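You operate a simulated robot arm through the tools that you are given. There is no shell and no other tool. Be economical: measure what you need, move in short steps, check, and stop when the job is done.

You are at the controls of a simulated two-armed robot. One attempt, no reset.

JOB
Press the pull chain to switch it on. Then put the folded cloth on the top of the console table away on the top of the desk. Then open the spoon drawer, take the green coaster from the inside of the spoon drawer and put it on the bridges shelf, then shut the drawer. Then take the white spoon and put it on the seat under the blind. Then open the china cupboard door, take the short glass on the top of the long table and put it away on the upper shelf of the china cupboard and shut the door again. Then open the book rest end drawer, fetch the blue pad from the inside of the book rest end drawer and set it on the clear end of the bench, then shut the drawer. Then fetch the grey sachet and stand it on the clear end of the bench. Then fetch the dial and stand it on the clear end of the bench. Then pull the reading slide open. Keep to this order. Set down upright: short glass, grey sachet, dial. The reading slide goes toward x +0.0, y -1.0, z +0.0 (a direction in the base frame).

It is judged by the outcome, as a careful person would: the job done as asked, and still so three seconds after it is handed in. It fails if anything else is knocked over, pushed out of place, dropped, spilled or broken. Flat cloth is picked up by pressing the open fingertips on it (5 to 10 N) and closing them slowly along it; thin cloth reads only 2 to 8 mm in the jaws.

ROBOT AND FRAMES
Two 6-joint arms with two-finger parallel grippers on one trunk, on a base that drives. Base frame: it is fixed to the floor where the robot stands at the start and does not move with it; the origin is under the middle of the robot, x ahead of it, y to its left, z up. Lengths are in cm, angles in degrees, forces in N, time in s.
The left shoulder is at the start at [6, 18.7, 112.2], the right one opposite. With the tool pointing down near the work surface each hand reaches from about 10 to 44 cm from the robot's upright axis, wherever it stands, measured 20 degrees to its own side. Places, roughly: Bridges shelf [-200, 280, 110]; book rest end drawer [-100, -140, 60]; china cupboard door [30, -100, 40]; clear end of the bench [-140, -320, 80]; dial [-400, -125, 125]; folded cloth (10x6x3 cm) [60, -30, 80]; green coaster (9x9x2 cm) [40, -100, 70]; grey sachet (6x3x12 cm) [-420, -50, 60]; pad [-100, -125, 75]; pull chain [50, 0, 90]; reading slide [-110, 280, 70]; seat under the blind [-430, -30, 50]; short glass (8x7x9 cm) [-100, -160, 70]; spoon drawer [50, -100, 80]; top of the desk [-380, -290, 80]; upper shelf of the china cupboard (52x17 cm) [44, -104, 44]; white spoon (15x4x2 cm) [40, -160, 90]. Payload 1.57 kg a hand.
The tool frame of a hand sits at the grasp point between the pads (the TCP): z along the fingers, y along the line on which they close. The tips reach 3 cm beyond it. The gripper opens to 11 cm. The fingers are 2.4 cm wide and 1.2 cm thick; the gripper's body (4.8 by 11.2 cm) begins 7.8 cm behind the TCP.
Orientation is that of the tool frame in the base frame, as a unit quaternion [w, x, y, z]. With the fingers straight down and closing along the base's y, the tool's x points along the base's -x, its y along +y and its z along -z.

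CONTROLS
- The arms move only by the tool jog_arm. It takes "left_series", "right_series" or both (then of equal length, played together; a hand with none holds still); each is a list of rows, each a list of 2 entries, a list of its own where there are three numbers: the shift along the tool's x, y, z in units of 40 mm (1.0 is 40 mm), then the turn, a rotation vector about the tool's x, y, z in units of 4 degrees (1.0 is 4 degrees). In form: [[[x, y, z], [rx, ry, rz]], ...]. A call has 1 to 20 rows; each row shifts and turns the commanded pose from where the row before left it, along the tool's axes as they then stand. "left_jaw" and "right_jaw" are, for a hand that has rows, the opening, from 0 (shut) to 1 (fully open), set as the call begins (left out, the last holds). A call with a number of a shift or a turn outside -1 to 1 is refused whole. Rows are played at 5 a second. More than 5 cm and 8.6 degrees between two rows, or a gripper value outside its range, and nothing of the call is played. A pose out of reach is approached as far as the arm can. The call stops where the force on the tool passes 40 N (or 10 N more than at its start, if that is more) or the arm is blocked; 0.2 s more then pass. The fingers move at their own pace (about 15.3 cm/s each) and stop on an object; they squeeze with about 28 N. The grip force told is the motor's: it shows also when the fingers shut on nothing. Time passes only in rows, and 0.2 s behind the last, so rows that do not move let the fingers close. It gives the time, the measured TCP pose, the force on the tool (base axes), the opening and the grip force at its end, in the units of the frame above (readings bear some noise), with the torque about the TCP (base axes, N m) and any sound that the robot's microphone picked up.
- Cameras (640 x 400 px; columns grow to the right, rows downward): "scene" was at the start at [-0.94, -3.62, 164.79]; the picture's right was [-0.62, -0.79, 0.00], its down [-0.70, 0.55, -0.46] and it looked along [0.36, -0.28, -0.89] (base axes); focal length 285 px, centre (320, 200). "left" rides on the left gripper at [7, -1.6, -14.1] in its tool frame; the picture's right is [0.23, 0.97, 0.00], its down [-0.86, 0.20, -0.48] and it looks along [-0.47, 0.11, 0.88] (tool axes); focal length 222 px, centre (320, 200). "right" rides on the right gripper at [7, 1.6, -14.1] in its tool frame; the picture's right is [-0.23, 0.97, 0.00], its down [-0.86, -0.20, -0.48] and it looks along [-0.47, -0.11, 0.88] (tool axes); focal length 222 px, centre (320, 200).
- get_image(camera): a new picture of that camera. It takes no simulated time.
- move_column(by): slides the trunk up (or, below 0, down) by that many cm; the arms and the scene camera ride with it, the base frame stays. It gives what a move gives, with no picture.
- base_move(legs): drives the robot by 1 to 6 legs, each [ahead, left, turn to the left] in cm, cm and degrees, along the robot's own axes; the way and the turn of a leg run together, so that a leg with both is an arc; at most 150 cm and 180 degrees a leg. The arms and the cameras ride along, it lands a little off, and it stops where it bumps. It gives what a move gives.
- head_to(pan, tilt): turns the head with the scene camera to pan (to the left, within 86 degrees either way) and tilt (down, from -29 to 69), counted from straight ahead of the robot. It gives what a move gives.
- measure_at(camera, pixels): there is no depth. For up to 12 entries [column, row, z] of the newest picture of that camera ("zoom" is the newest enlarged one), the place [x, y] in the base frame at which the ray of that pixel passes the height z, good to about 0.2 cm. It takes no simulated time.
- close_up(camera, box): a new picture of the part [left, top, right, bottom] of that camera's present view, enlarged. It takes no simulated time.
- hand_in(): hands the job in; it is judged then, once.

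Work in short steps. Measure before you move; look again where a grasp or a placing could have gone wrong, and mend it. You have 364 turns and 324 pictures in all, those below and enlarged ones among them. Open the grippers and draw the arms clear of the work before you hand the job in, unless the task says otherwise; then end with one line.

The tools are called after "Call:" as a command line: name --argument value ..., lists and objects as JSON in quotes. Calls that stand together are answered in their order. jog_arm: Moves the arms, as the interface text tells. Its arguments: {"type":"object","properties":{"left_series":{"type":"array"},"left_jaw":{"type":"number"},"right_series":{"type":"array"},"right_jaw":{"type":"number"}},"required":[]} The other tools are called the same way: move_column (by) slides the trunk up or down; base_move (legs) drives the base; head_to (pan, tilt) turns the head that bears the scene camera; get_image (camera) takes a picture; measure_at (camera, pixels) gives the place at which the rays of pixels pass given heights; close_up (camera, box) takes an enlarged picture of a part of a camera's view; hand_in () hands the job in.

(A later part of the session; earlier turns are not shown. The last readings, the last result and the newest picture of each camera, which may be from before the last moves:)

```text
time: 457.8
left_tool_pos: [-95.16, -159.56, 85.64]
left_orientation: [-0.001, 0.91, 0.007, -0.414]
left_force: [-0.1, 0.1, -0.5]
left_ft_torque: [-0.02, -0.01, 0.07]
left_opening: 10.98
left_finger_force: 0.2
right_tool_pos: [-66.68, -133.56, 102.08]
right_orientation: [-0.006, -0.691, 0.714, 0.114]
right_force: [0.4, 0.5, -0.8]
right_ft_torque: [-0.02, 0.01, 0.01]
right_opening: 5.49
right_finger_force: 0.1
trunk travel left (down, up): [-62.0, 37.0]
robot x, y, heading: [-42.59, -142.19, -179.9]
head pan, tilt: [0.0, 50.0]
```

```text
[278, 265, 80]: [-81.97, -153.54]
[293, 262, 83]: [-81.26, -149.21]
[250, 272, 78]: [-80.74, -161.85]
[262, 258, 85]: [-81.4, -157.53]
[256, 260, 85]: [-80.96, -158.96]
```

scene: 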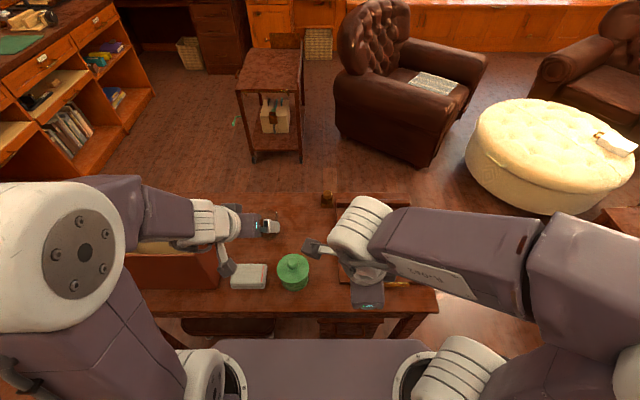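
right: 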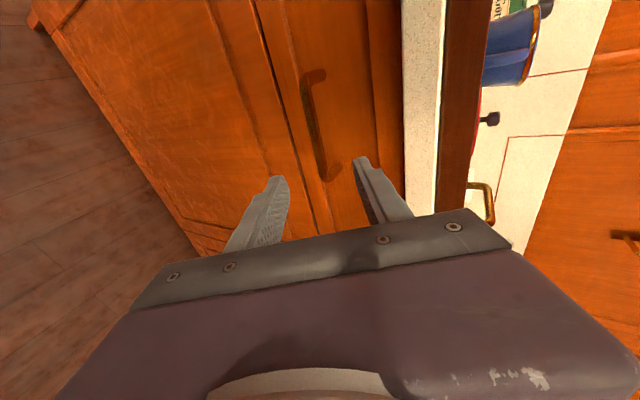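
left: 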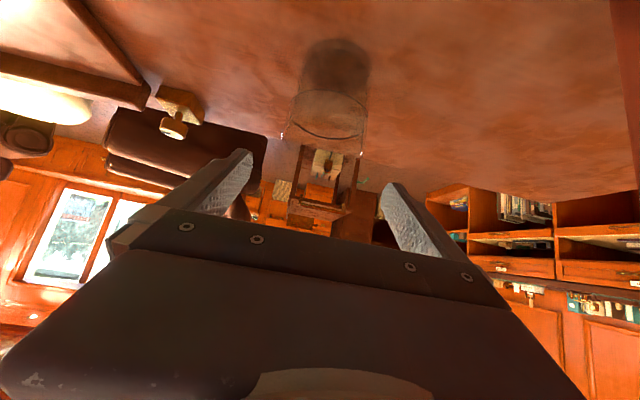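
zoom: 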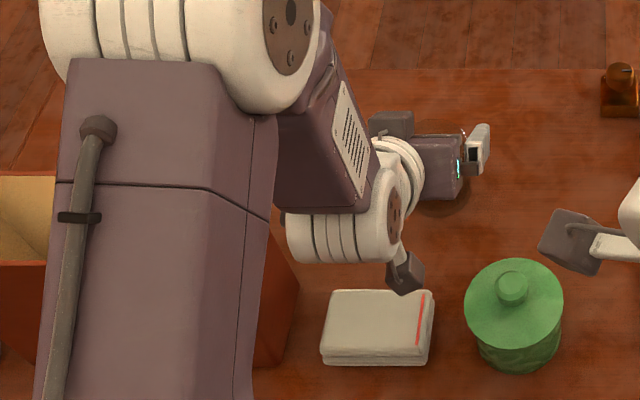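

The camera clears the green pot by ~2.5 cm. I finish the approach.

Call:
jog_arm --left_series '[[[0.1, 0.02, 0.65], [0, 0, 0]], [[0.1, 0, 0.65], [0, 0, 0]], [[0.1, 0, 0.6], [0, 0, 0]]]'

Call:
get_image --camera "left"

```text
time: 458.6
left_tool_pos: [-99.98, -159.75, 79.81]
left_orientation: [0.0, 0.91, 0.007, -0.414]
left_force: [-0.9, 0.5, 0.4]
left_ft_torque: [0.03, 0.0, 0.0]
left_opening: 11.0
left_finger_force: 0.0
right_tool_pos: [-66.57, -133.5, 102.06]
right_orientation: [-0.007, -0.69, 0.714, 0.114]
right_force: [-0.5, 0.5, 0.6]
right_ft_torque: [-0.01, 0.01, 0.03]
right_opening: 5.49
right_finger_force: 0.1
trunk travel left (down, up): [-62.0, 37.0]
robot x, y, heading: [-42.64, -142.07, -179.8]
head pan, tilt: [0.0, 50.0]
```

```text
168 pictures are left
```

left: 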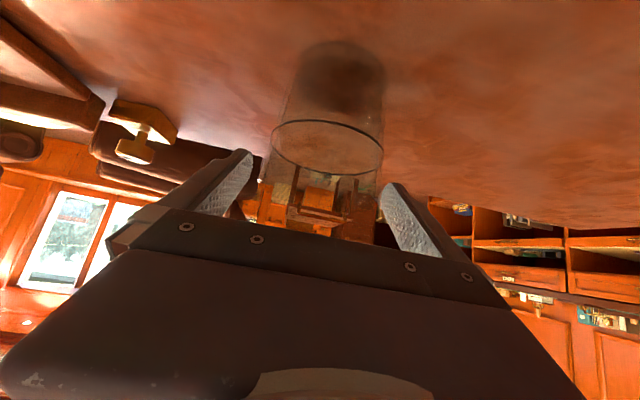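

The glass is between the fingers. I close on it.

Call:
jog_arm --left_series '[[[0, 0, 0], [0, 0, 0]], [[0, 0, 0], [0, 0, 0]], [[0, 0, 0], [0, 0, 0]], [[0, 0, 0], [0, 0, 0]]]' --left_jaw 0

Call:
get_image --camera "left"

```text
time: 459.6
left_tool_pos: [-99.93, -159.72, 79.77]
left_orientation: [0.0, 0.91, 0.007, -0.414]
left_force: [-0.8, 0.2, 0.7]
left_ft_torque: [-0.16, 0.08, -0.05]
left_opening: 7.49
left_finger_force: 27.3
right_tool_pos: [-66.59, -133.47, 102.16]
right_orientation: [-0.008, -0.69, 0.715, 0.114]
right_force: [-0.6, -0.4, 0.0]
right_ft_torque: [0.0, -0.02, -0.01]
right_opening: 5.49
right_finger_force: 0.1
trunk travel left (down, up): [-62.0, 37.0]
robot x, y, heading: [-42.35, -142.19, -180.0]
head pan, tilt: [0.0, 50.0]
```

```text
167 pictures are left
```

left: 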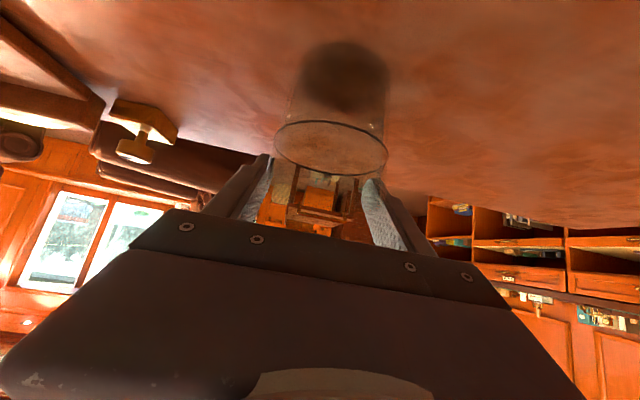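

Held at 7.5 cm. I lift it straight up with the trunk and check.

Call:
move_column --by 20

Call:
get_image --camera "left"

```text
time: 461.8
left_tool_pos: [-100.06, -159.76, 99.93]
left_orientation: [0.0, 0.91, 0.007, -0.414]
left_force: [-0.5, 0.0, -2.5]
left_ft_torque: [0.01, 0.04, 0.03]
left_opening: 7.52
left_finger_force: 27.9
right_tool_pos: [-66.64, -133.47, 122.19]
right_orientation: [-0.007, -0.69, 0.714, 0.114]
right_force: [-0.4, 0.7, 0.1]
right_ft_torque: [-0.02, -0.02, -0.01]
right_opening: 5.51
right_finger_force: 0.1
trunk travel left (down, up): [-82.0, 17.0]
robot x, y, heading: [-42.87, -142.32, -180.4]
head pan, tilt: [0.0, 50.0]
```

```text
166 pictures are left
```

left: 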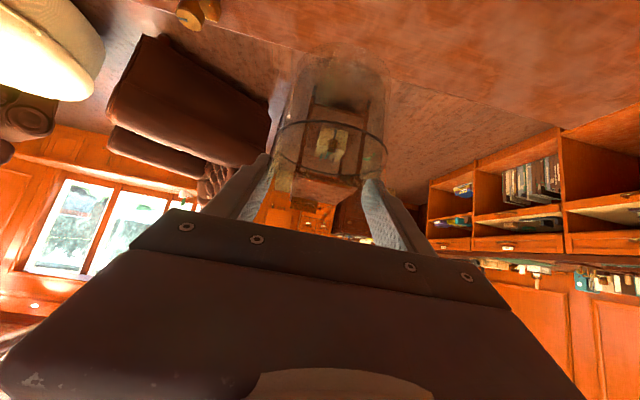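

The glass is held only near its rim: the table must be nearer z≈70. I set it back down, re-grip lower.

Call:
move_column --by -19.5

Call:
jog_arm --left_series '[[[0.045, 0, 0.04], [0, 0, 0]], [[0.045, 0, 0.04], [0, 0, 0]], [[0.045, 0, 0.04], [0, 0, 0]], [[0.045, 0, 0.04], [0, 0, 0]]]'

Call:
close_up --camera "left" --box '[240, 40, 420, 210]'

```text
time: 463.9
left_tool_pos: [-99.86, -159.6, 80.36]
left_orientation: [0.0, 0.91, 0.007, -0.415]
left_force: [-0.8, 0.6, -1.8]
left_ft_torque: [0.05, 0.04, -0.01]
left_opening: 7.5
left_finger_force: 28.1
right_tool_pos: [-66.49, -133.52, 102.66]
right_orientation: [-0.007, -0.691, 0.714, 0.114]
right_force: [0.2, 1.3, 0.4]
right_ft_torque: [-0.02, -0.01, -0.02]
right_opening: 5.51
right_finger_force: 0.0
trunk travel left (down, up): [-62.5, 36.5]
robot x, y, heading: [-42.54, -142.39, -179.9]
head pan, tilt: [0.0, 50.0]
```

```text
time: 464.9
left_tool_pos: [-99.9, -159.7, 79.81]
left_orientation: [-0.001, 0.908, 0.006, -0.419]
left_force: [-0.8, -1.7, 21.9]
left_ft_torque: [-0.03, -0.42, -0.17]
left_opening: 7.53
left_finger_force: 28.4
right_tool_pos: [-66.33, -133.41, 102.75]
right_orientation: [-0.009, -0.69, 0.714, 0.114]
right_force: [-0.9, -0.2, -0.1]
right_ft_torque: [0.01, 0.0, 0.01]
right_opening: 5.47
right_finger_force: 0.0
trunk travel left (down, up): [-62.5, 36.5]
robot x, y, heading: [-42.77, -142.01, -179.9]
head pan, tilt: [0.0, 50.0]
```

```text
2.35 times, centred on (330, 125) of left
```

zoom: 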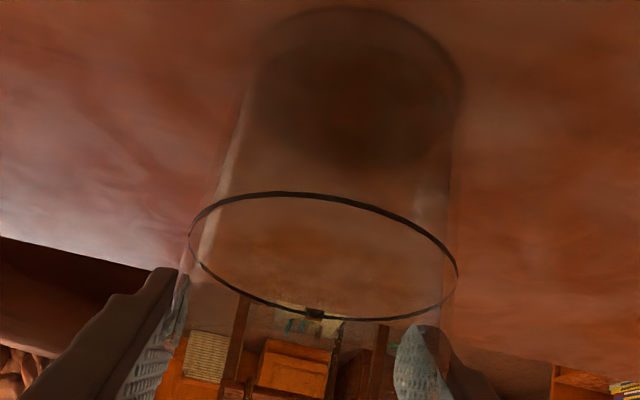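

The rim circle is at the pads' tips, so I open, go 5 cm lower and 1 cm back, and close again at mid-height.

Call:
jog_arm --left_series '[[[0, 0, 0], [0, 0, 0]], [[0, 0, 0], [0, 0, 0]], [[0, 0, 0], [0, 0, 0]]]' --left_jaw 1

Call:
jog_arm --left_series '[[[0.4, 0.03, 0.2], [0, 0, 0]], [[0.4, 0.03, 0.2], [0, 0, 0]], [[0.2, 0, 0.1], [0, 0, 0]], [[0.1, 0, 0.1], [0, 0, 0]]]'

Call:
get_image --camera "left"

Call:
get_image --camera "scene"

```text
time: 465.7
left_tool_pos: [-99.97, -159.6, 79.22]
left_orientation: [-0.001, 0.91, 0.007, -0.414]
left_force: [0.4, 0.7, 0.6]
left_ft_torque: [0.04, 0.01, 0.0]
left_opening: 10.99
left_finger_force: 0.1
right_tool_pos: [-66.77, -133.54, 102.47]
right_orientation: [-0.007, -0.691, 0.714, 0.114]
right_force: [0.4, -1.4, -0.1]
right_ft_torque: [-0.04, 0.01, 0.02]
right_opening: 5.49
right_finger_force: 0.0
trunk travel left (down, up): [-62.5, 36.5]
robot x, y, heading: [-42.66, -142.33, -180.2]
head pan, tilt: [0.0, 50.0]
```

```text
time: 466.7
left_tool_pos: [-98.96, -159.96, 74.88]
left_orientation: [-0.001, 0.908, 0.006, -0.418]
left_force: [3.9, -1.8, 17.8]
left_ft_torque: [-1.16, 0.14, 0.24]
left_opening: 11.02
left_finger_force: 0.0
right_tool_pos: [-66.32, -133.47, 102.77]
right_orientation: [-0.008, -0.69, 0.714, 0.115]
right_force: [-0.4, 0.1, 0.4]
right_ft_torque: [-0.01, 0.0, 0.01]
right_opening: 5.49
right_finger_force: 0.0
trunk travel left (down, up): [-62.5, 36.5]
robot x, y, heading: [-42.84, -142.48, -180.0]
head pan, tilt: [0.0, 50.0]
```

```text
164 pictures are left
```

left: 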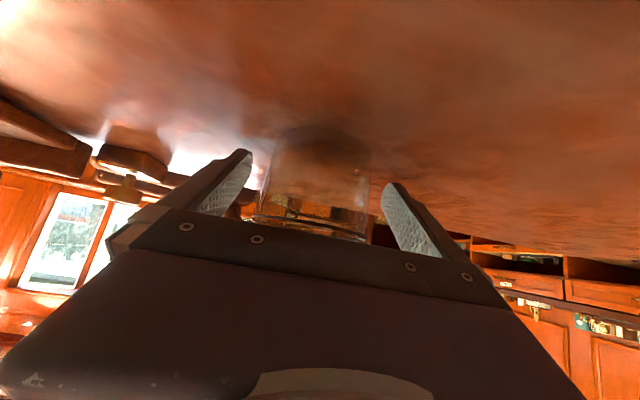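

```text
163 pictures are left
```

scene: 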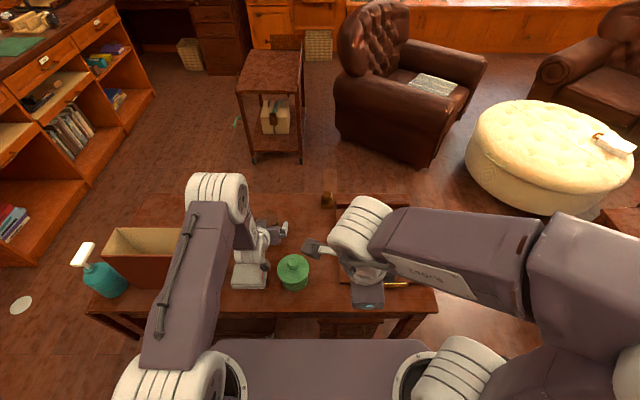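

A fingertip touches the table (z≈72). I raise 0.4 cm and close.

Call:
jog_arm --left_series '[[[-0.09, 0, -0.08], [0, 0, 0]], [[0, 0, 0], [0, 0, 0]]]'

Call:
jog_arm --left_series '[[[0, 0, 0], [0, 0, 0]], [[0, 0, 0], [0, 0, 0]], [[0, 0, 0], [0, 0, 0]], [[0, 0, 0], [0, 0, 0]]]' --left_jaw 0

Call:
move_column --by 20

Call:
get_image --camera "left"

Call:
close_up --camera "scene" --box '[130, 170, 330, 300]'

```text
time: 467.3
left_tool_pos: [-98.82, -159.92, 74.84]
left_orientation: [-0.001, 0.91, 0.007, -0.414]
left_force: [-3.2, -1.7, 3.7]
left_ft_torque: [-0.23, 0.12, -0.13]
left_opening: 11.02
left_finger_force: 0.1
right_tool_pos: [-66.56, -133.57, 102.66]
right_orientation: [-0.007, -0.691, 0.714, 0.114]
right_force: [0.5, -0.6, -0.5]
right_ft_torque: [-0.01, 0.01, 0.01]
right_opening: 5.49
right_finger_force: 0.0
trunk travel left (down, up): [-62.5, 36.5]
robot x, y, heading: [-42.7, -142.04, -180.0]
head pan, tilt: [0.0, 50.0]
```

```text
time: 468.3
left_tool_pos: [-98.79, -159.9, 74.86]
left_orientation: [0.0, 0.91, 0.007, -0.414]
left_force: [-0.4, -0.2, 0.6]
left_ft_torque: [-0.02, -0.01, 0.0]
left_opening: 7.17
left_finger_force: 27.7
right_tool_pos: [-66.67, -133.5, 102.71]
right_orientation: [-0.007, -0.69, 0.715, 0.113]
right_force: [0.5, -0.7, -0.3]
right_ft_torque: [0.02, -0.01, 0.0]
right_opening: 5.54
right_finger_force: 0.0
trunk travel left (down, up): [-62.5, 36.5]
robot x, y, heading: [-42.95, -142.26, -179.6]
head pan, tilt: [0.0, 50.0]
```

```text
time: 470.5
left_tool_pos: [-98.77, -159.99, 95.01]
left_orientation: [-0.001, 0.911, 0.006, -0.413]
left_force: [-0.2, -0.7, -1.1]
left_ft_torque: [0.02, 0.03, 0.01]
left_opening: 7.2
left_finger_force: 28.1
right_tool_pos: [-66.71, -133.52, 122.59]
right_orientation: [-0.006, -0.691, 0.714, 0.114]
right_force: [-0.1, 0.6, -0.6]
right_ft_torque: [0.01, -0.03, 0.03]
right_opening: 5.49
right_finger_force: 0.1
trunk travel left (down, up): [-82.5, 16.5]
robot x, y, heading: [-42.73, -142.16, -179.9]
head pan, tilt: [0.0, 50.0]
```

```text
162 pictures are left
```

left: 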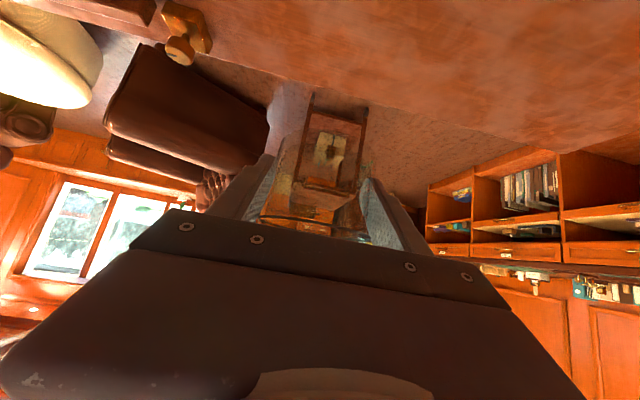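

```text
3.08 times, centred on (230, 235) of scene
```

zoom: 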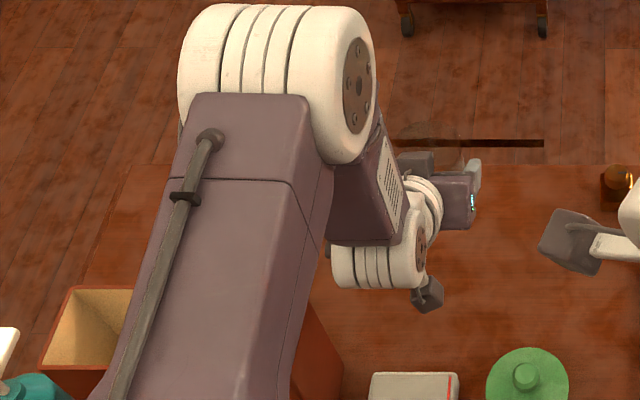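

Firmly held at mid-height. I raise, back out to open floor, turn there (sweeping over the free side), and return to the cupboard.

Call:
move_column --by 13

Call:
base_move --legs '[[-16, 0, 0], [0, 116, 0], [16, 0, 0]]'

Call:
base_move --legs '[[0, 0, 90], [0, 0, 90]]'

```text
time: 472.1
left_tool_pos: [-98.89, -159.92, 107.96]
left_orientation: [-0.001, 0.91, 0.007, -0.414]
left_force: [-0.6, -0.2, -1.3]
left_ft_torque: [-0.03, 0.02, -0.02]
left_opening: 7.16
left_finger_force: 27.7
right_tool_pos: [-66.57, -133.43, 135.58]
right_orientation: [-0.006, -0.69, 0.715, 0.113]
right_force: [0.0, -0.1, -0.1]
right_ft_torque: [0.0, 0.04, -0.02]
right_opening: 5.5
right_finger_force: 0.1
trunk travel left (down, up): [-95.5, 3.5]
robot x, y, heading: [-42.7, -142.21, -180.2]
head pan, tilt: [0.0, 50.0]
```

```text
time: 480.1
left_tool_pos: [-95.17, -280.32, 108.07]
left_orientation: [0.007, 0.909, 0.024, -0.416]
left_force: [0.2, -0.3, -2.3]
left_ft_torque: [0.01, 0.06, -0.02]
left_opening: 7.16
left_finger_force: 27.7
right_tool_pos: [-63.98, -252.52, 135.7]
right_orientation: [0.011, 0.705, -0.699, -0.115]
right_force: [0.6, -0.4, -0.9]
right_ft_torque: [0.02, 0.02, 0.0]
right_opening: 5.5
right_finger_force: 0.0
trunk travel left (down, up): [-95.5, 3.5]
robot x, y, heading: [-40.26, -260.22, -177.4]
head pan, tilt: [0.0, 50.0]
```

```text
time: 488.1
left_tool_pos: [15.51, -240.65, 107.92]
left_orientation: [0.415, -0.021, 0.91, 0.006]
left_force: [0.5, 0.0, -2.2]
left_ft_torque: [0.01, -0.01, 0.0]
left_opening: 7.15
left_finger_force: 28.1
right_tool_pos: [-15.93, -268.14, 135.59]
right_orientation: [0.114, 0.703, 0.702, 0.009]
right_force: [0.3, -0.4, -0.2]
right_ft_torque: [0.01, 0.0, -0.03]
right_opening: 5.5
right_finger_force: 0.2
trunk travel left (down, up): [-95.5, 3.5]
robot x, y, heading: [-40.06, -260.3, 1.8]
head pan, tilt: [0.0, 50.0]
```

Call:
base_move --legs '[[0, 0, -1.8], [0, 137, 0]]'

Call:
move_column --by -38

Call:
head_to --pan 15 --tilt 50

Call:
get_image --camera "scene"

```text
time: 495.2
left_tool_pos: [16.55, -109.01, 107.88]
left_orientation: [0.414, -0.003, 0.91, -0.002]
left_force: [0.8, -0.4, -1.7]
left_ft_torque: [0.03, 0.01, 0.01]
left_opening: 7.14
left_finger_force: 28.2
right_tool_pos: [-15.85, -135.24, 135.64]
right_orientation: [0.114, 0.717, 0.688, 0.006]
right_force: [-0.1, -0.4, 0.6]
right_ft_torque: [0.02, 0.03, -0.01]
right_opening: 5.52
right_finger_force: 0.1
trunk travel left (down, up): [-95.5, 3.5]
robot x, y, heading: [-39.85, -126.1, -0.5]
head pan, tilt: [0.0, 50.0]
```

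```text
time: 498.9
left_tool_pos: [16.61, -108.89, 69.97]
left_orientation: [0.414, -0.002, 0.91, -0.003]
left_force: [0.5, 1.0, -1.9]
left_ft_torque: [0.01, -0.02, -0.03]
left_opening: 7.15
left_finger_force: 28.1
right_tool_pos: [-15.84, -135.12, 97.55]
right_orientation: [0.113, 0.717, 0.688, 0.007]
right_force: [-0.4, 0.6, -0.1]
right_ft_torque: [0.0, -0.01, -0.01]
right_opening: 5.5
right_finger_force: 0.0
trunk travel left (down, up): [-57.5, 41.5]
robot x, y, heading: [-39.68, -126.27, -0.3]
head pan, tilt: [0.0, 50.0]
```

```text
time: 499.6
left_tool_pos: [16.56, -108.9, 69.95]
left_orientation: [0.414, -0.003, 0.91, -0.002]
left_force: [0.8, 0.6, -2.7]
left_ft_torque: [-0.03, -0.01, -0.03]
left_opening: 7.13
left_finger_force: 27.8
right_tool_pos: [-16.01, -135.21, 97.69]
right_orientation: [0.114, 0.716, 0.689, 0.007]
right_force: [0.0, 0.2, 0.5]
right_ft_torque: [0.03, 0.02, -0.02]
right_opening: 5.5
right_finger_force: 0.1
trunk travel left (down, up): [-57.5, 41.5]
robot x, y, heading: [-39.67, -126.06, -0.2]
head pan, tilt: [15.0, 50.0]
```

```text
160 pictures are left
```

scene: 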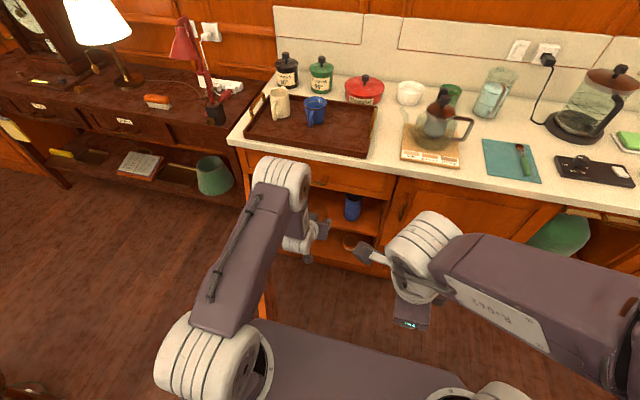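

Call:
measure_at --camera "scene" --pixels '[[283, 185, 100], [305, 180, 100], [270, 160, 105], [318, 228, 78], [300, 170, 98]]'

Call:
move_column --by -20

Call:
base_move --legs '[[0, 6.5, 0]]'

Call:
get_image --camera "left"

Call:
get_image --camera "scene"

```text
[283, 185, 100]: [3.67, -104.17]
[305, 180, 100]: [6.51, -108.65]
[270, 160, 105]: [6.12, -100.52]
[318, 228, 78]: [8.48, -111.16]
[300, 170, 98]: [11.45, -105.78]
```

```text
time: 501.8
left_tool_pos: [16.61, -108.97, 49.95]
left_orientation: [0.414, -0.003, 0.91, -0.003]
left_force: [0.6, -0.7, -2.2]
left_ft_torque: [-0.01, 0.06, -0.03]
left_opening: 7.09
left_finger_force: 27.6
right_tool_pos: [-15.89, -135.11, 77.62]
right_orientation: [0.113, 0.716, 0.689, 0.006]
right_force: [0.3, 0.3, -0.1]
right_ft_torque: [0.01, -0.01, 0.0]
right_opening: 5.49
right_finger_force: 0.1
trunk travel left (down, up): [-37.5, 61.5]
robot x, y, heading: [-39.67, -126.54, -0.1]
head pan, tilt: [15.0, 50.0]
```

```text
time: 502.8
left_tool_pos: [16.65, -102.22, 49.95]
left_orientation: [0.414, -0.005, 0.91, -0.002]
left_force: [-0.6, 0.2, -1.8]
left_ft_torque: [-0.04, -0.02, 0.0]
left_opening: 7.15
left_finger_force: 28.4
right_tool_pos: [-15.75, -128.45, 77.64]
right_orientation: [0.114, 0.717, 0.688, 0.006]
right_force: [-0.4, 0.2, 0.1]
right_ft_torque: [-0.05, 0.03, 0.01]
right_opening: 5.51
right_finger_force: 0.2
trunk travel left (down, up): [-37.5, 61.5]
robot x, y, heading: [-39.7, -119.78, -0.5]
head pan, tilt: [15.0, 50.0]
```

```text
159 pictures are left
```

left: 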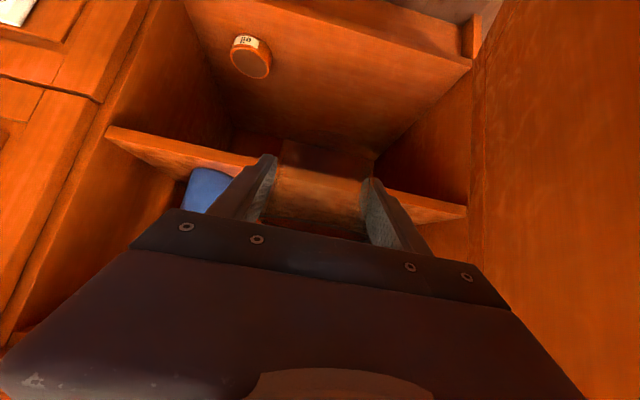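

```text
158 pictures are left
```

scene: 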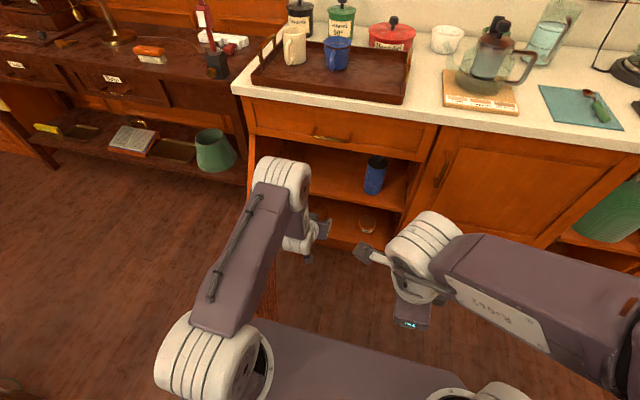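

The elbow would hit the counter edge if I just drove in; instead I first stretch the arm 12 cm forward, then creep the base.

Call:
jog_arm --left_series '[[[-0.49, 0, 0.566], [0, 0, 0]], [[-0.49, 0, 0.566], [0, 0, 0]], [[-0.49, 0, 0.566], [0, 0, 0]], [[-0.49, 0, 0.566], [0, 0, 0]]]'

Call:
get_image --camera "scene"

Call:
get_image --camera "left"

```text
time: 503.8
left_tool_pos: [28.66, -102.12, 49.82]
left_orientation: [0.414, -0.005, 0.91, 0.0]
left_force: [0.4, 0.1, -1.7]
left_ft_torque: [0.01, 0.0, 0.01]
left_opening: 7.15
left_finger_force: 28.3
right_tool_pos: [-15.84, -128.62, 77.61]
right_orientation: [0.114, 0.717, 0.688, 0.006]
right_force: [0.8, -0.4, -0.2]
right_ft_torque: [0.0, -0.01, 0.0]
right_opening: 5.5
right_finger_force: 0.0
trunk travel left (down, up): [-37.5, 61.5]
robot x, y, heading: [-39.95, -119.94, -0.5]
head pan, tilt: [15.0, 50.0]
```

```text
157 pictures are left
```

scene: 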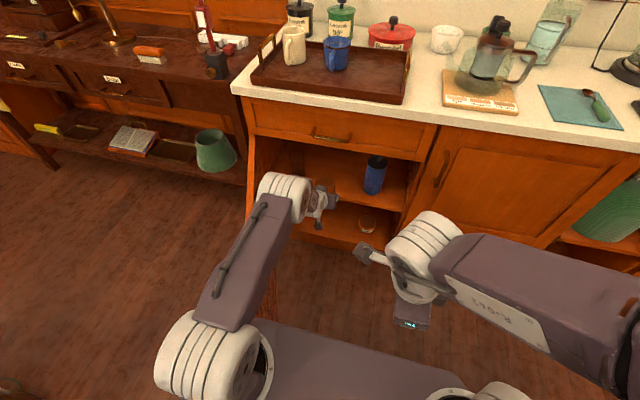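

```text
156 pictures are left
```

left: 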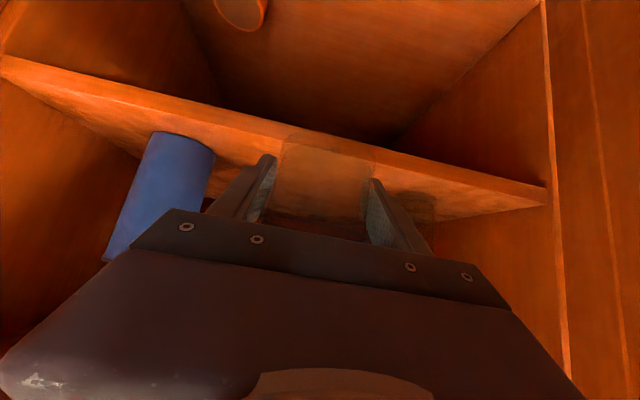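

I raise 2 cm for margin and creep the base 7 cm forward, then look.

Call:
move_column --by 2

Call:
base_move --legs '[[7, 0, 0.4]]'

Call:
get_image --camera "left"

Call:
close_up --camera "scene" --box '[200, 80, 440, 270]'

```text
time: 504.5
left_tool_pos: [28.52, -102.38, 51.77]
left_orientation: [0.414, -0.003, 0.91, -0.002]
left_force: [-0.1, 0.5, -2.7]
left_ft_torque: [0.0, -0.03, -0.01]
left_opening: 7.14
left_finger_force: 27.6
right_tool_pos: [-15.91, -128.69, 79.59]
right_orientation: [0.113, 0.717, 0.688, 0.006]
right_force: [-0.3, -0.6, -0.3]
right_ft_torque: [-0.04, 0.02, 0.01]
right_opening: 5.51
right_finger_force: 0.1
trunk travel left (down, up): [-39.5, 59.5]
robot x, y, heading: [-39.53, -119.88, -0.7]
head pan, tilt: [15.0, 50.0]
```

```text
time: 505.4
left_tool_pos: [31.87, -101.59, 52.36]
left_orientation: [0.416, -0.01, 0.909, 0.003]
left_force: [0.6, 0.3, -1.6]
left_ft_torque: [0.01, -0.03, 0.01]
left_opening: 7.13
left_finger_force: 28.0
right_tool_pos: [-12.2, -128.7, 79.73]
right_orientation: [0.117, 0.713, 0.692, 0.012]
right_force: [-0.5, 0.8, -0.5]
right_ft_torque: [0.01, -0.01, -0.01]
right_opening: 5.51
right_finger_force: 0.0
trunk travel left (down, up): [-39.5, 59.5]
robot x, y, heading: [-35.57, -119.98, 0.3]
head pan, tilt: [15.0, 50.0]
stopped in leg 1: the robot was blocked; the commanded pose is now the measured one
```

```text
155 pictures are left
```

left: 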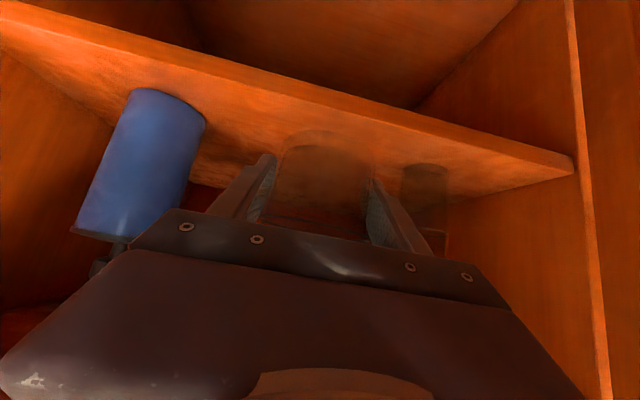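

```text
2.11 times, centred on (320, 175) of scene
```

zoom: 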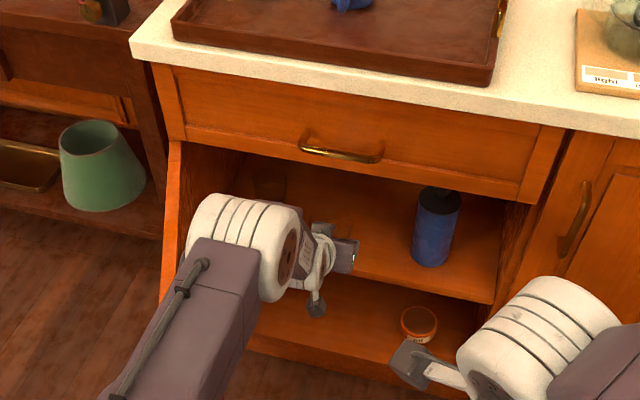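

The base was blocked after 4 cm, though the hand feels no force. I look down left to see what touches.

Call:
head_to --pan 35 --tilt 69

Call:
get_image --camera "scene"

```text
time: 506.2
left_tool_pos: [31.99, -101.72, 52.44]
left_orientation: [0.418, -0.009, 0.909, 0.002]
left_force: [-0.1, 0.1, -2.8]
left_ft_torque: [-0.02, -0.02, 0.0]
left_opening: 7.15
left_finger_force: 27.7
right_tool_pos: [-12.24, -128.75, 79.77]
right_orientation: [0.116, 0.713, 0.691, 0.012]
right_force: [0.2, 0.2, -0.4]
right_ft_torque: [-0.04, 0.04, 0.0]
right_opening: 5.48
right_finger_force: 0.1
trunk travel left (down, up): [-39.5, 59.5]
robot x, y, heading: [-35.73, -119.83, 0.3]
head pan, tilt: [35.0, 68.8]
```

```text
153 pictures are left
```

scene: 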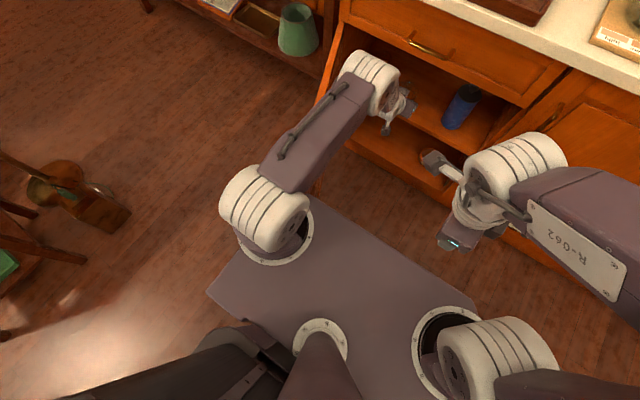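

The platform's front-left corner meets the open door's free edge. I back 6 cm, shift the robot 10 cm right while moving the arm 10 cm left, then go forward again.

Call:
base_move --legs '[[-6, 0, 0], [0, -10, 0]]'

Call:
jog_arm --left_series '[[[0, 0.6, 0], [0, 0, 0]], [[0, 0.6, 0], [0, 0, 0]], [[0, 0.6, 0], [0, 0, 0]], [[0, 0.6, 0], [0, 0, 0]]]'

Call:
base_move --legs '[[12, 0, 0]]'

Call:
get_image --camera "scene"

Call:
get_image --camera "left"

```text
time: 508.0
left_tool_pos: [26.58, -111.77, 51.85]
left_orientation: [0.413, -0.011, 0.911, 0.002]
left_force: [-0.1, 0.1, -2.9]
left_ft_torque: [0.01, 0.01, -0.01]
left_opening: 7.14
left_finger_force: 28.1
right_tool_pos: [-17.39, -138.73, 79.44]
right_orientation: [0.113, 0.712, 0.693, 0.007]
right_force: [0.6, -0.6, 1.2]
right_ft_torque: [0.05, -0.01, -0.02]
right_opening: 5.5
right_finger_force: 0.1
trunk travel left (down, up): [-39.5, 59.5]
robot x, y, heading: [-41.74, -130.1, 0.5]
head pan, tilt: [35.0, 68.8]
```

```text
time: 509.0
left_tool_pos: [26.21, -101.93, 51.53]
left_orientation: [0.412, -0.011, 0.911, 0.002]
left_force: [-0.7, -0.3, -1.4]
left_ft_torque: [0.01, 0.0, 0.04]
left_opening: 7.12
left_finger_force: 28.2
right_tool_pos: [-17.36, -138.6, 79.6]
right_orientation: [0.115, 0.712, 0.693, 0.006]
right_force: [-0.9, 0.3, 0.5]
right_ft_torque: [-0.01, 0.01, -0.01]
right_opening: 5.48
right_finger_force: 0.1
trunk travel left (down, up): [-39.5, 59.5]
robot x, y, heading: [-41.02, -130.14, 0.6]
head pan, tilt: [35.0, 68.8]
```

```text
time: 510.2
left_tool_pos: [38.42, -101.71, 51.63]
left_orientation: [0.412, -0.011, 0.911, 0.001]
left_force: [-0.2, -0.1, -3.0]
left_ft_torque: [0.05, -0.02, 0.0]
left_opening: 7.11
left_finger_force: 27.7
right_tool_pos: [-5.31, -138.58, 79.54]
right_orientation: [0.114, 0.712, 0.693, 0.007]
right_force: [-0.3, 0.0, 0.4]
right_ft_torque: [0.02, 0.04, 0.0]
right_opening: 5.48
right_finger_force: 0.1
trunk travel left (down, up): [-39.5, 59.5]
robot x, y, heading: [-29.43, -130.16, 0.5]
head pan, tilt: [35.0, 68.8]
```

```text
152 pictures are left
```

scene: 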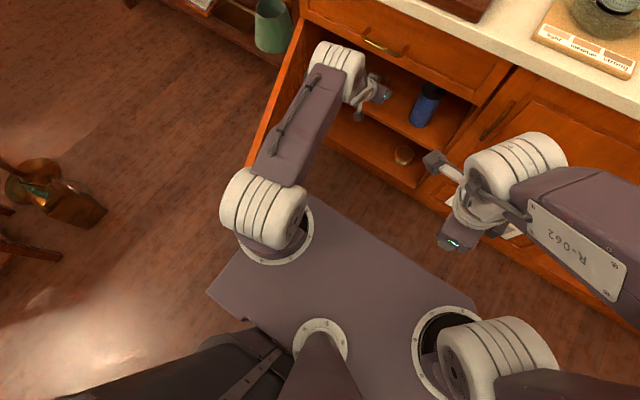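

```text
151 pictures are left
```

left: 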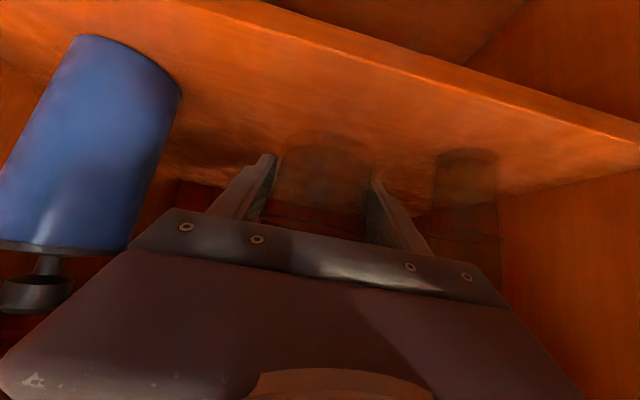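

Clear of both neighbours. I reach 2.5 cm further in and lower gently to the shelf.

Call:
jog_arm --left_series '[[[-0.41, 0, 0.47], [0, 0, 0]], [[0.38, 0, 0.33], [0, 0, 0]], [[0.28, 0, 0.25], [0, 0, 0]], [[0.1, 0, 0.08], [0, 0, 0]], [[0.1, 0, 0.08], [0, 0, 0]], [[0.1, 0, 0.08], [0, 0, 0]], [[0.1, 0, 0.08], [0, 0, 0]], [[0.1, 0, 0.08], [0, 0, 0]]]'

Call:
get_image --camera "left"

```text
time: 512.1
left_tool_pos: [41.28, -101.59, 46.78]
left_orientation: [0.424, -0.01, 0.906, 0.003]
left_force: [6.8, 3.3, 17.2]
left_ft_torque: [0.32, -0.06, -0.11]
left_opening: 7.14
left_finger_force: 27.8
right_tool_pos: [-5.52, -138.66, 79.63]
right_orientation: [0.115, 0.712, 0.693, 0.008]
right_force: [-0.1, -0.8, 0.2]
right_ft_torque: [-0.03, -0.01, 0.02]
right_opening: 5.54
right_finger_force: 0.0
trunk travel left (down, up): [-39.5, 59.5]
robot x, y, heading: [-29.22, -129.9, 0.9]
head pan, tilt: [35.0, 68.8]
stopped in row 8 (left hand): the force on the tool passed its limit at 43 N (the readings are from after the stop); the commanded pose is now the measured one
```

```text
150 pictures are left
```

left: 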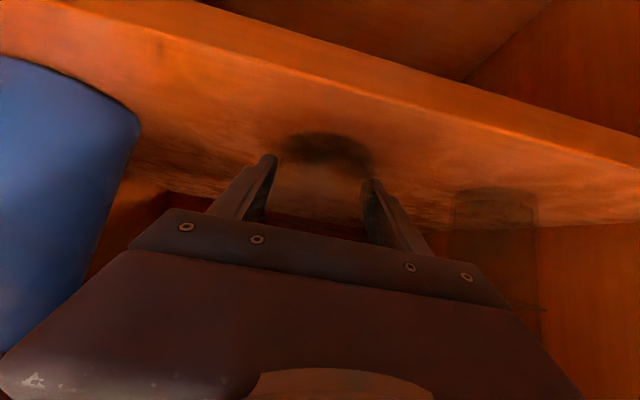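

The glass rests on the shelf. I ease off, open moderately and withdraw straight back.

Call:
jog_arm --left_series '[[[-0.05, 0, -0.04], [0, 0, 0]], [[0, 0, 0], [0, 0, 0]]]'

Call:
jog_arm --left_series '[[[0, 0, 0], [0, 0, 0]], [[0, 0, 0], [0, 0, 0]], [[0, 0, 0], [0, 0, 0]], [[0.25, 0, -0.35], [0, 0, 0]], [[0.4, 0, -0.47], [0, 0, 0]], [[0.5, 0, -0.56], [0, 0, 0]], [[0.5, 0, -0.56], [0, 0, 0]], [[0.5, 0, -0.56], [0, 0, 0]]]' --left_jaw 0.85

Call:
get_image --camera "left"

```text
time: 512.7
left_tool_pos: [41.08, -101.64, 46.87]
left_orientation: [0.422, -0.009, 0.907, 0.002]
left_force: [7.6, 2.1, 19.1]
left_ft_torque: [0.87, -0.56, -0.27]
left_opening: 7.12
left_finger_force: 27.5
right_tool_pos: [-5.46, -138.56, 79.69]
right_orientation: [0.115, 0.712, 0.693, 0.007]
right_force: [-0.1, -0.2, 0.1]
right_ft_torque: [0.0, 0.01, -0.01]
right_opening: 5.51
right_finger_force: 0.0
trunk travel left (down, up): [-39.5, 59.5]
robot x, y, heading: [-29.12, -130.11, 0.4]
head pan, tilt: [35.0, 68.8]
```

```text
time: 514.5
left_tool_pos: [27.64, -101.79, 46.27]
left_orientation: [0.418, -0.01, 0.908, 0.002]
left_force: [0.2, 0.4, -0.1]
left_ft_torque: [0.0, 0.0, -0.01]
left_opening: 9.36
left_finger_force: 0.0
right_tool_pos: [-5.46, -138.57, 79.58]
right_orientation: [0.114, 0.711, 0.693, 0.007]
right_force: [0.0, 0.0, 0.1]
right_ft_torque: [0.02, -0.01, 0.02]
right_opening: 5.5
right_finger_force: 0.0
trunk travel left (down, up): [-39.5, 59.5]
robot x, y, heading: [-29.56, -129.87, 0.3]
head pan, tilt: [35.0, 68.8]
```

```text
149 pictures are left
```

left: 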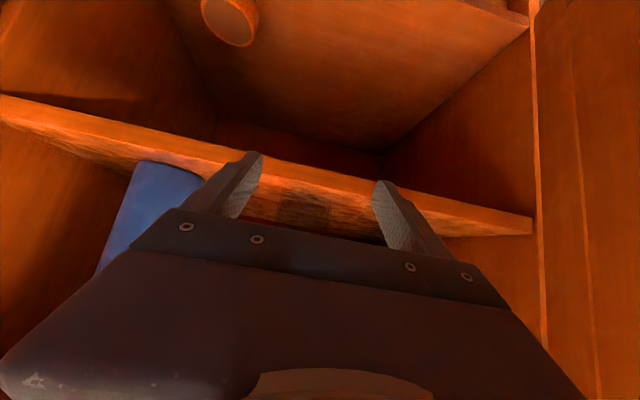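

The glass is in. I back the base 10 cm, raise the trunk, and right the left hand; then I check glass and door.

Call:
base_move --legs '[[-10, 0, 0]]'

Call:
move_column --by 25

Call:
jog_arm --left_series '[[[0.3, 0, -0.5], [0, 1, 0]], [[0.3, 0, -0.5], [0, 1, 0]], [[0.3, 0, -0.5], [0, 1, 0]], [[0.3, 0, -0.3], [0, 1, 0]], [[0.3, 0, 0], [0, 1, 0]], [[0.3, 0, 0], [0, 1, 0]], [[0.3, 0, 0], [0, 1, 0]], [[0.3, 0, 0], [0, 1, 0]], [[0.3, 0, 0], [0, 1, 0]], [[0.3, 0, 0], [0, 1, 0]], [[0, 0, 0], [0, 1, 0]], [[0, 0, 0], [0, 1, 0]]]' --left_jaw 0.6

Call:
head_to --pan 25 --tilt 50

Call:
get_image --camera "scene"

```text
time: 515.7
left_tool_pos: [18.04, -101.94, 46.56]
left_orientation: [0.42, -0.011, 0.908, 0.003]
left_force: [-0.5, 0.3, -0.4]
left_ft_torque: [0.0, 0.0, 0.03]
left_opening: 9.34
left_finger_force: 0.0
right_tool_pos: [-15.31, -138.48, 79.66]
right_orientation: [0.114, 0.711, 0.693, 0.007]
right_force: [-0.3, -0.2, -0.9]
right_ft_torque: [-0.02, -0.01, -0.04]
right_opening: 5.51
right_finger_force: 0.0
trunk travel left (down, up): [-39.5, 59.5]
robot x, y, heading: [-39.4, -129.96, 0.6]
head pan, tilt: [35.0, 68.8]
```

```text
time: 518.2
left_tool_pos: [18.07, -101.96, 71.34]
left_orientation: [0.419, -0.011, 0.908, 0.003]
left_force: [-0.6, 0.5, -0.8]
left_ft_torque: [-0.04, -0.01, 0.0]
left_opening: 9.31
left_finger_force: 0.1
right_tool_pos: [-15.11, -138.57, 104.51]
right_orientation: [0.115, 0.712, 0.693, 0.008]
right_force: [0.4, 0.2, 0.0]
right_ft_torque: [0.0, -0.03, -0.02]
right_opening: 5.48
right_finger_force: 0.0
trunk travel left (down, up): [-64.5, 34.5]
robot x, y, heading: [-39.19, -130.07, 0.5]
head pan, tilt: [35.0, 68.8]
```

```text
time: 520.8
left_tool_pos: [2.95, -101.32, 70.24]
left_orientation: [0.034, -0.012, 0.999, 0.015]
left_force: [-0.8, -0.1, -0.6]
left_ft_torque: [0.02, -0.02, -0.02]
left_opening: 6.59
left_finger_force: 0.2
left hand out of reach, approached as far as the arm can: row 11, 12
right_tool_pos: [-15.13, -138.59, 104.56]
right_orientation: [0.114, 0.711, 0.694, 0.008]
right_force: [0.2, -0.5, 0.3]
right_ft_torque: [0.05, -0.01, 0.01]
right_opening: 5.49
right_finger_force: 0.1
trunk travel left (down, up): [-64.5, 34.5]
robot x, y, heading: [-39.28, -129.69, 0.6]
head pan, tilt: [35.0, 68.8]
```

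```text
time: 521.7
left_tool_pos: [2.92, -101.31, 70.22]
left_orientation: [0.037, -0.012, 0.999, 0.015]
left_force: [0.3, -0.2, -0.3]
left_ft_torque: [0.01, 0.01, 0.03]
left_opening: 6.57
left_finger_force: 0.1
right_tool_pos: [-15.36, -138.64, 104.55]
right_orientation: [0.114, 0.711, 0.693, 0.007]
right_force: [0.7, 0.3, -0.7]
right_ft_torque: [-0.01, -0.01, -0.01]
right_opening: 5.48
right_finger_force: 0.0
trunk travel left (down, up): [-64.5, 34.5]
robot x, y, heading: [-39.08, -130.11, 0.8]
head pan, tilt: [25.0, 50.0]
```

```text
148 pictures are left
```

scene: 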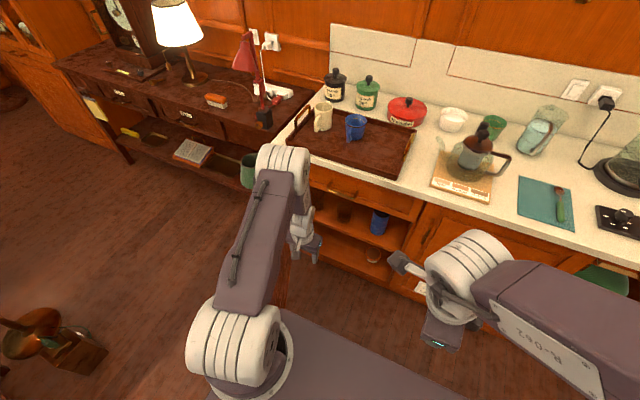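

The glass stands on the shelf at (343,212). I use the left camera to locate the door's top edge.

Call:
jog_arm --left_series '[[[0, 0, -1], [0, 0.5, 0]], [[0, 0, -1], [0, 0.5, 0]], [[0.5, 0.5, 0], [0, 0, 0]]]'

Call:
get_image --camera "left"

```text
time: 522.5
left_tool_pos: [0.22, -99.6, 78.3]
left_orientation: [0.0, -0.012, 1.0, 0.014]
left_force: [-1.7, -0.5, 0.4]
left_ft_torque: [0.0, 0.0, -0.03]
left_opening: 6.59
left_finger_force: 0.0
right_tool_pos: [-15.32, -138.5, 104.64]
right_orientation: [0.114, 0.711, 0.694, 0.007]
right_force: [-0.7, 0.0, 0.4]
right_ft_torque: [0.0, 0.05, 0.0]
right_opening: 5.5
right_finger_force: 0.1
trunk travel left (down, up): [-64.5, 34.5]
robot x, y, heading: [-39.36, -129.99, 0.4]
head pan, tilt: [25.0, 50.0]
```

```text
147 pictures are left
```

left: 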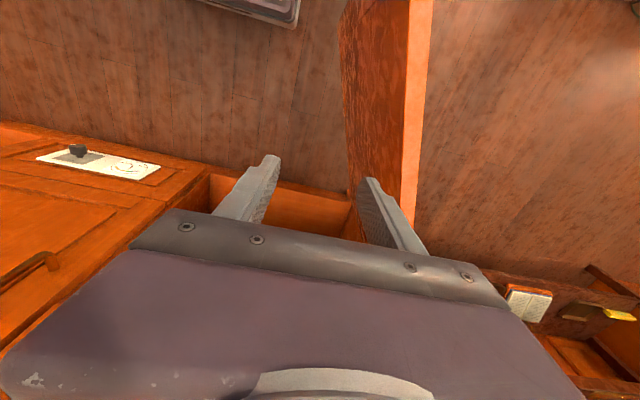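

Call:
measure_at --camera "left" --pixels '[[432, 0, 70], [420, 100, 70], [408, 0, 70], [404, 100, 70], [405, 200, 70], [415, 200, 70], [418, 100, 66]]'

```text
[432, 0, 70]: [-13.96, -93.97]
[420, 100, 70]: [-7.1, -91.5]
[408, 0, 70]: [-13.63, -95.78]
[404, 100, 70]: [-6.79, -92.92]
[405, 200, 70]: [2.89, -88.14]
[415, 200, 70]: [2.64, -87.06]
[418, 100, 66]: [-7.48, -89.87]
```

The door stands at about 68°, top edge z≈70. I place the open left fingers astride its top near (-9,-93) and sweep it closing to ~45°.

Call:
jog_arm --left_series '[[[0.6, 0.41, 0], [0, 0, 0]], [[0.6, 0.41, 0], [0, 0, 0]], [[0.6, 0.41, 0], [0, 0, 0]], [[0.5, 0.42, 0], [0, 0, 0]], [[0, 0, 1], [0, 0, 0]], [[0, 0, 1], [0, 0, 0]], [[0, 0, 0.5], [0, 0, 0]]]'

Call:
get_image --camera "left"

```text
time: 524.1
left_tool_pos: [-9.06, -92.87, 71.26]
left_orientation: [-0.001, -0.017, 1.0, 0.016]
left_force: [0.3, -0.1, -0.4]
left_ft_torque: [0.0, -0.01, -0.04]
left_opening: 6.61
left_finger_force: 0.1
left hand out of reach, approached as far as the arm can: row 5, 6, 7
right_tool_pos: [-15.23, -138.55, 104.57]
right_orientation: [0.115, 0.711, 0.693, 0.006]
right_force: [-0.2, -0.3, -0.5]
right_ft_torque: [-0.03, 0.0, 0.0]
right_opening: 5.47
right_finger_force: 0.0
trunk travel left (down, up): [-64.5, 34.5]
robot x, y, heading: [-39.23, -130.06, 0.8]
head pan, tilt: [25.0, 50.0]
```

```text
146 pictures are left
```

left: 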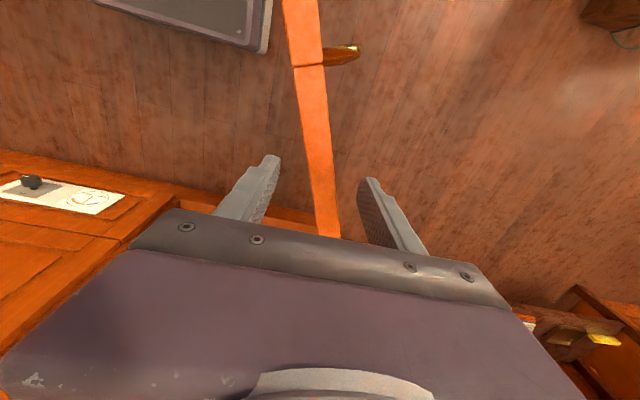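

The fingers straddle the door edge. I lower the trunk 5 cm for overlap and sweep along the closing arc.

Call:
move_column --by -5

Call:
jog_arm --left_series '[[[-0.2, -0.45, 0], [0, 0, 0]], [[-0.25, -0.45, 0], [0, 0, 0]], [[-0.3, -0.45, 0], [0, 0, 0]], [[-0.3, -0.45, 0], [0, 0, 0]], [[-0.35, -0.45, 0], [0, 0, 0]], [[-0.4, -0.45, 0], [0, 0, 0]], [[-0.4, -0.45, 0], [0, 0, 0]], [[-0.4, -0.4, 0], [0, 0, 0]]]'

Call:
get_image --camera "left"

```text
time: 525.0
left_tool_pos: [-9.08, -93.03, 66.44]
left_orientation: [-0.001, -0.013, 1.0, 0.017]
left_force: [0.6, -1.1, 0.2]
left_ft_torque: [-0.02, -0.01, 0.03]
left_opening: 6.6
left_finger_force: 0.1
right_tool_pos: [-15.27, -138.69, 99.53]
right_orientation: [0.115, 0.711, 0.693, 0.006]
right_force: [-0.3, -0.3, 0.2]
right_ft_torque: [0.02, -0.01, 0.01]
right_opening: 5.5
right_finger_force: 0.1
trunk travel left (down, up): [-59.5, 39.5]
robot x, y, heading: [-39.18, -130.49, 0.9]
head pan, tilt: [25.0, 50.0]
```

```text
time: 526.8
left_tool_pos: [1.23, -106.08, 65.9]
left_orientation: [-0.001, -0.012, 1.0, 0.016]
left_force: [-0.9, -0.6, -0.6]
left_ft_torque: [0.0, 0.0, -0.01]
left_opening: 6.6
left_finger_force: 0.1
left hand out of reach, approached as far as the arm can: row 6
right_tool_pos: [-15.23, -138.63, 99.55]
right_orientation: [0.114, 0.711, 0.693, 0.007]
right_force: [0.6, -1.5, 0.7]
right_ft_torque: [0.01, 0.01, -0.01]
right_opening: 5.47
right_finger_force: 0.1
trunk travel left (down, up): [-59.5, 39.5]
robot x, y, heading: [-39.18, -130.32, 0.8]
head pan, tilt: [25.0, 50.0]
```

```text
145 pictures are left
```

left: 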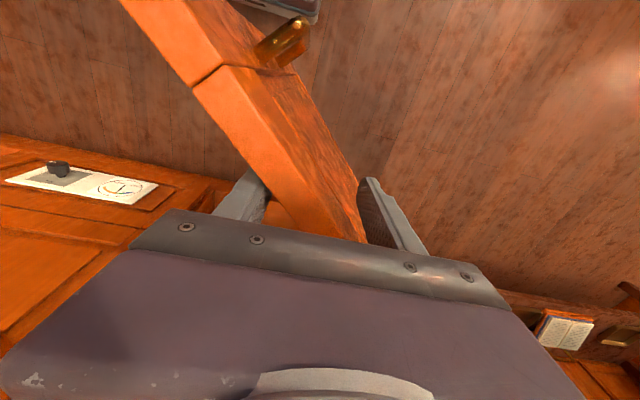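

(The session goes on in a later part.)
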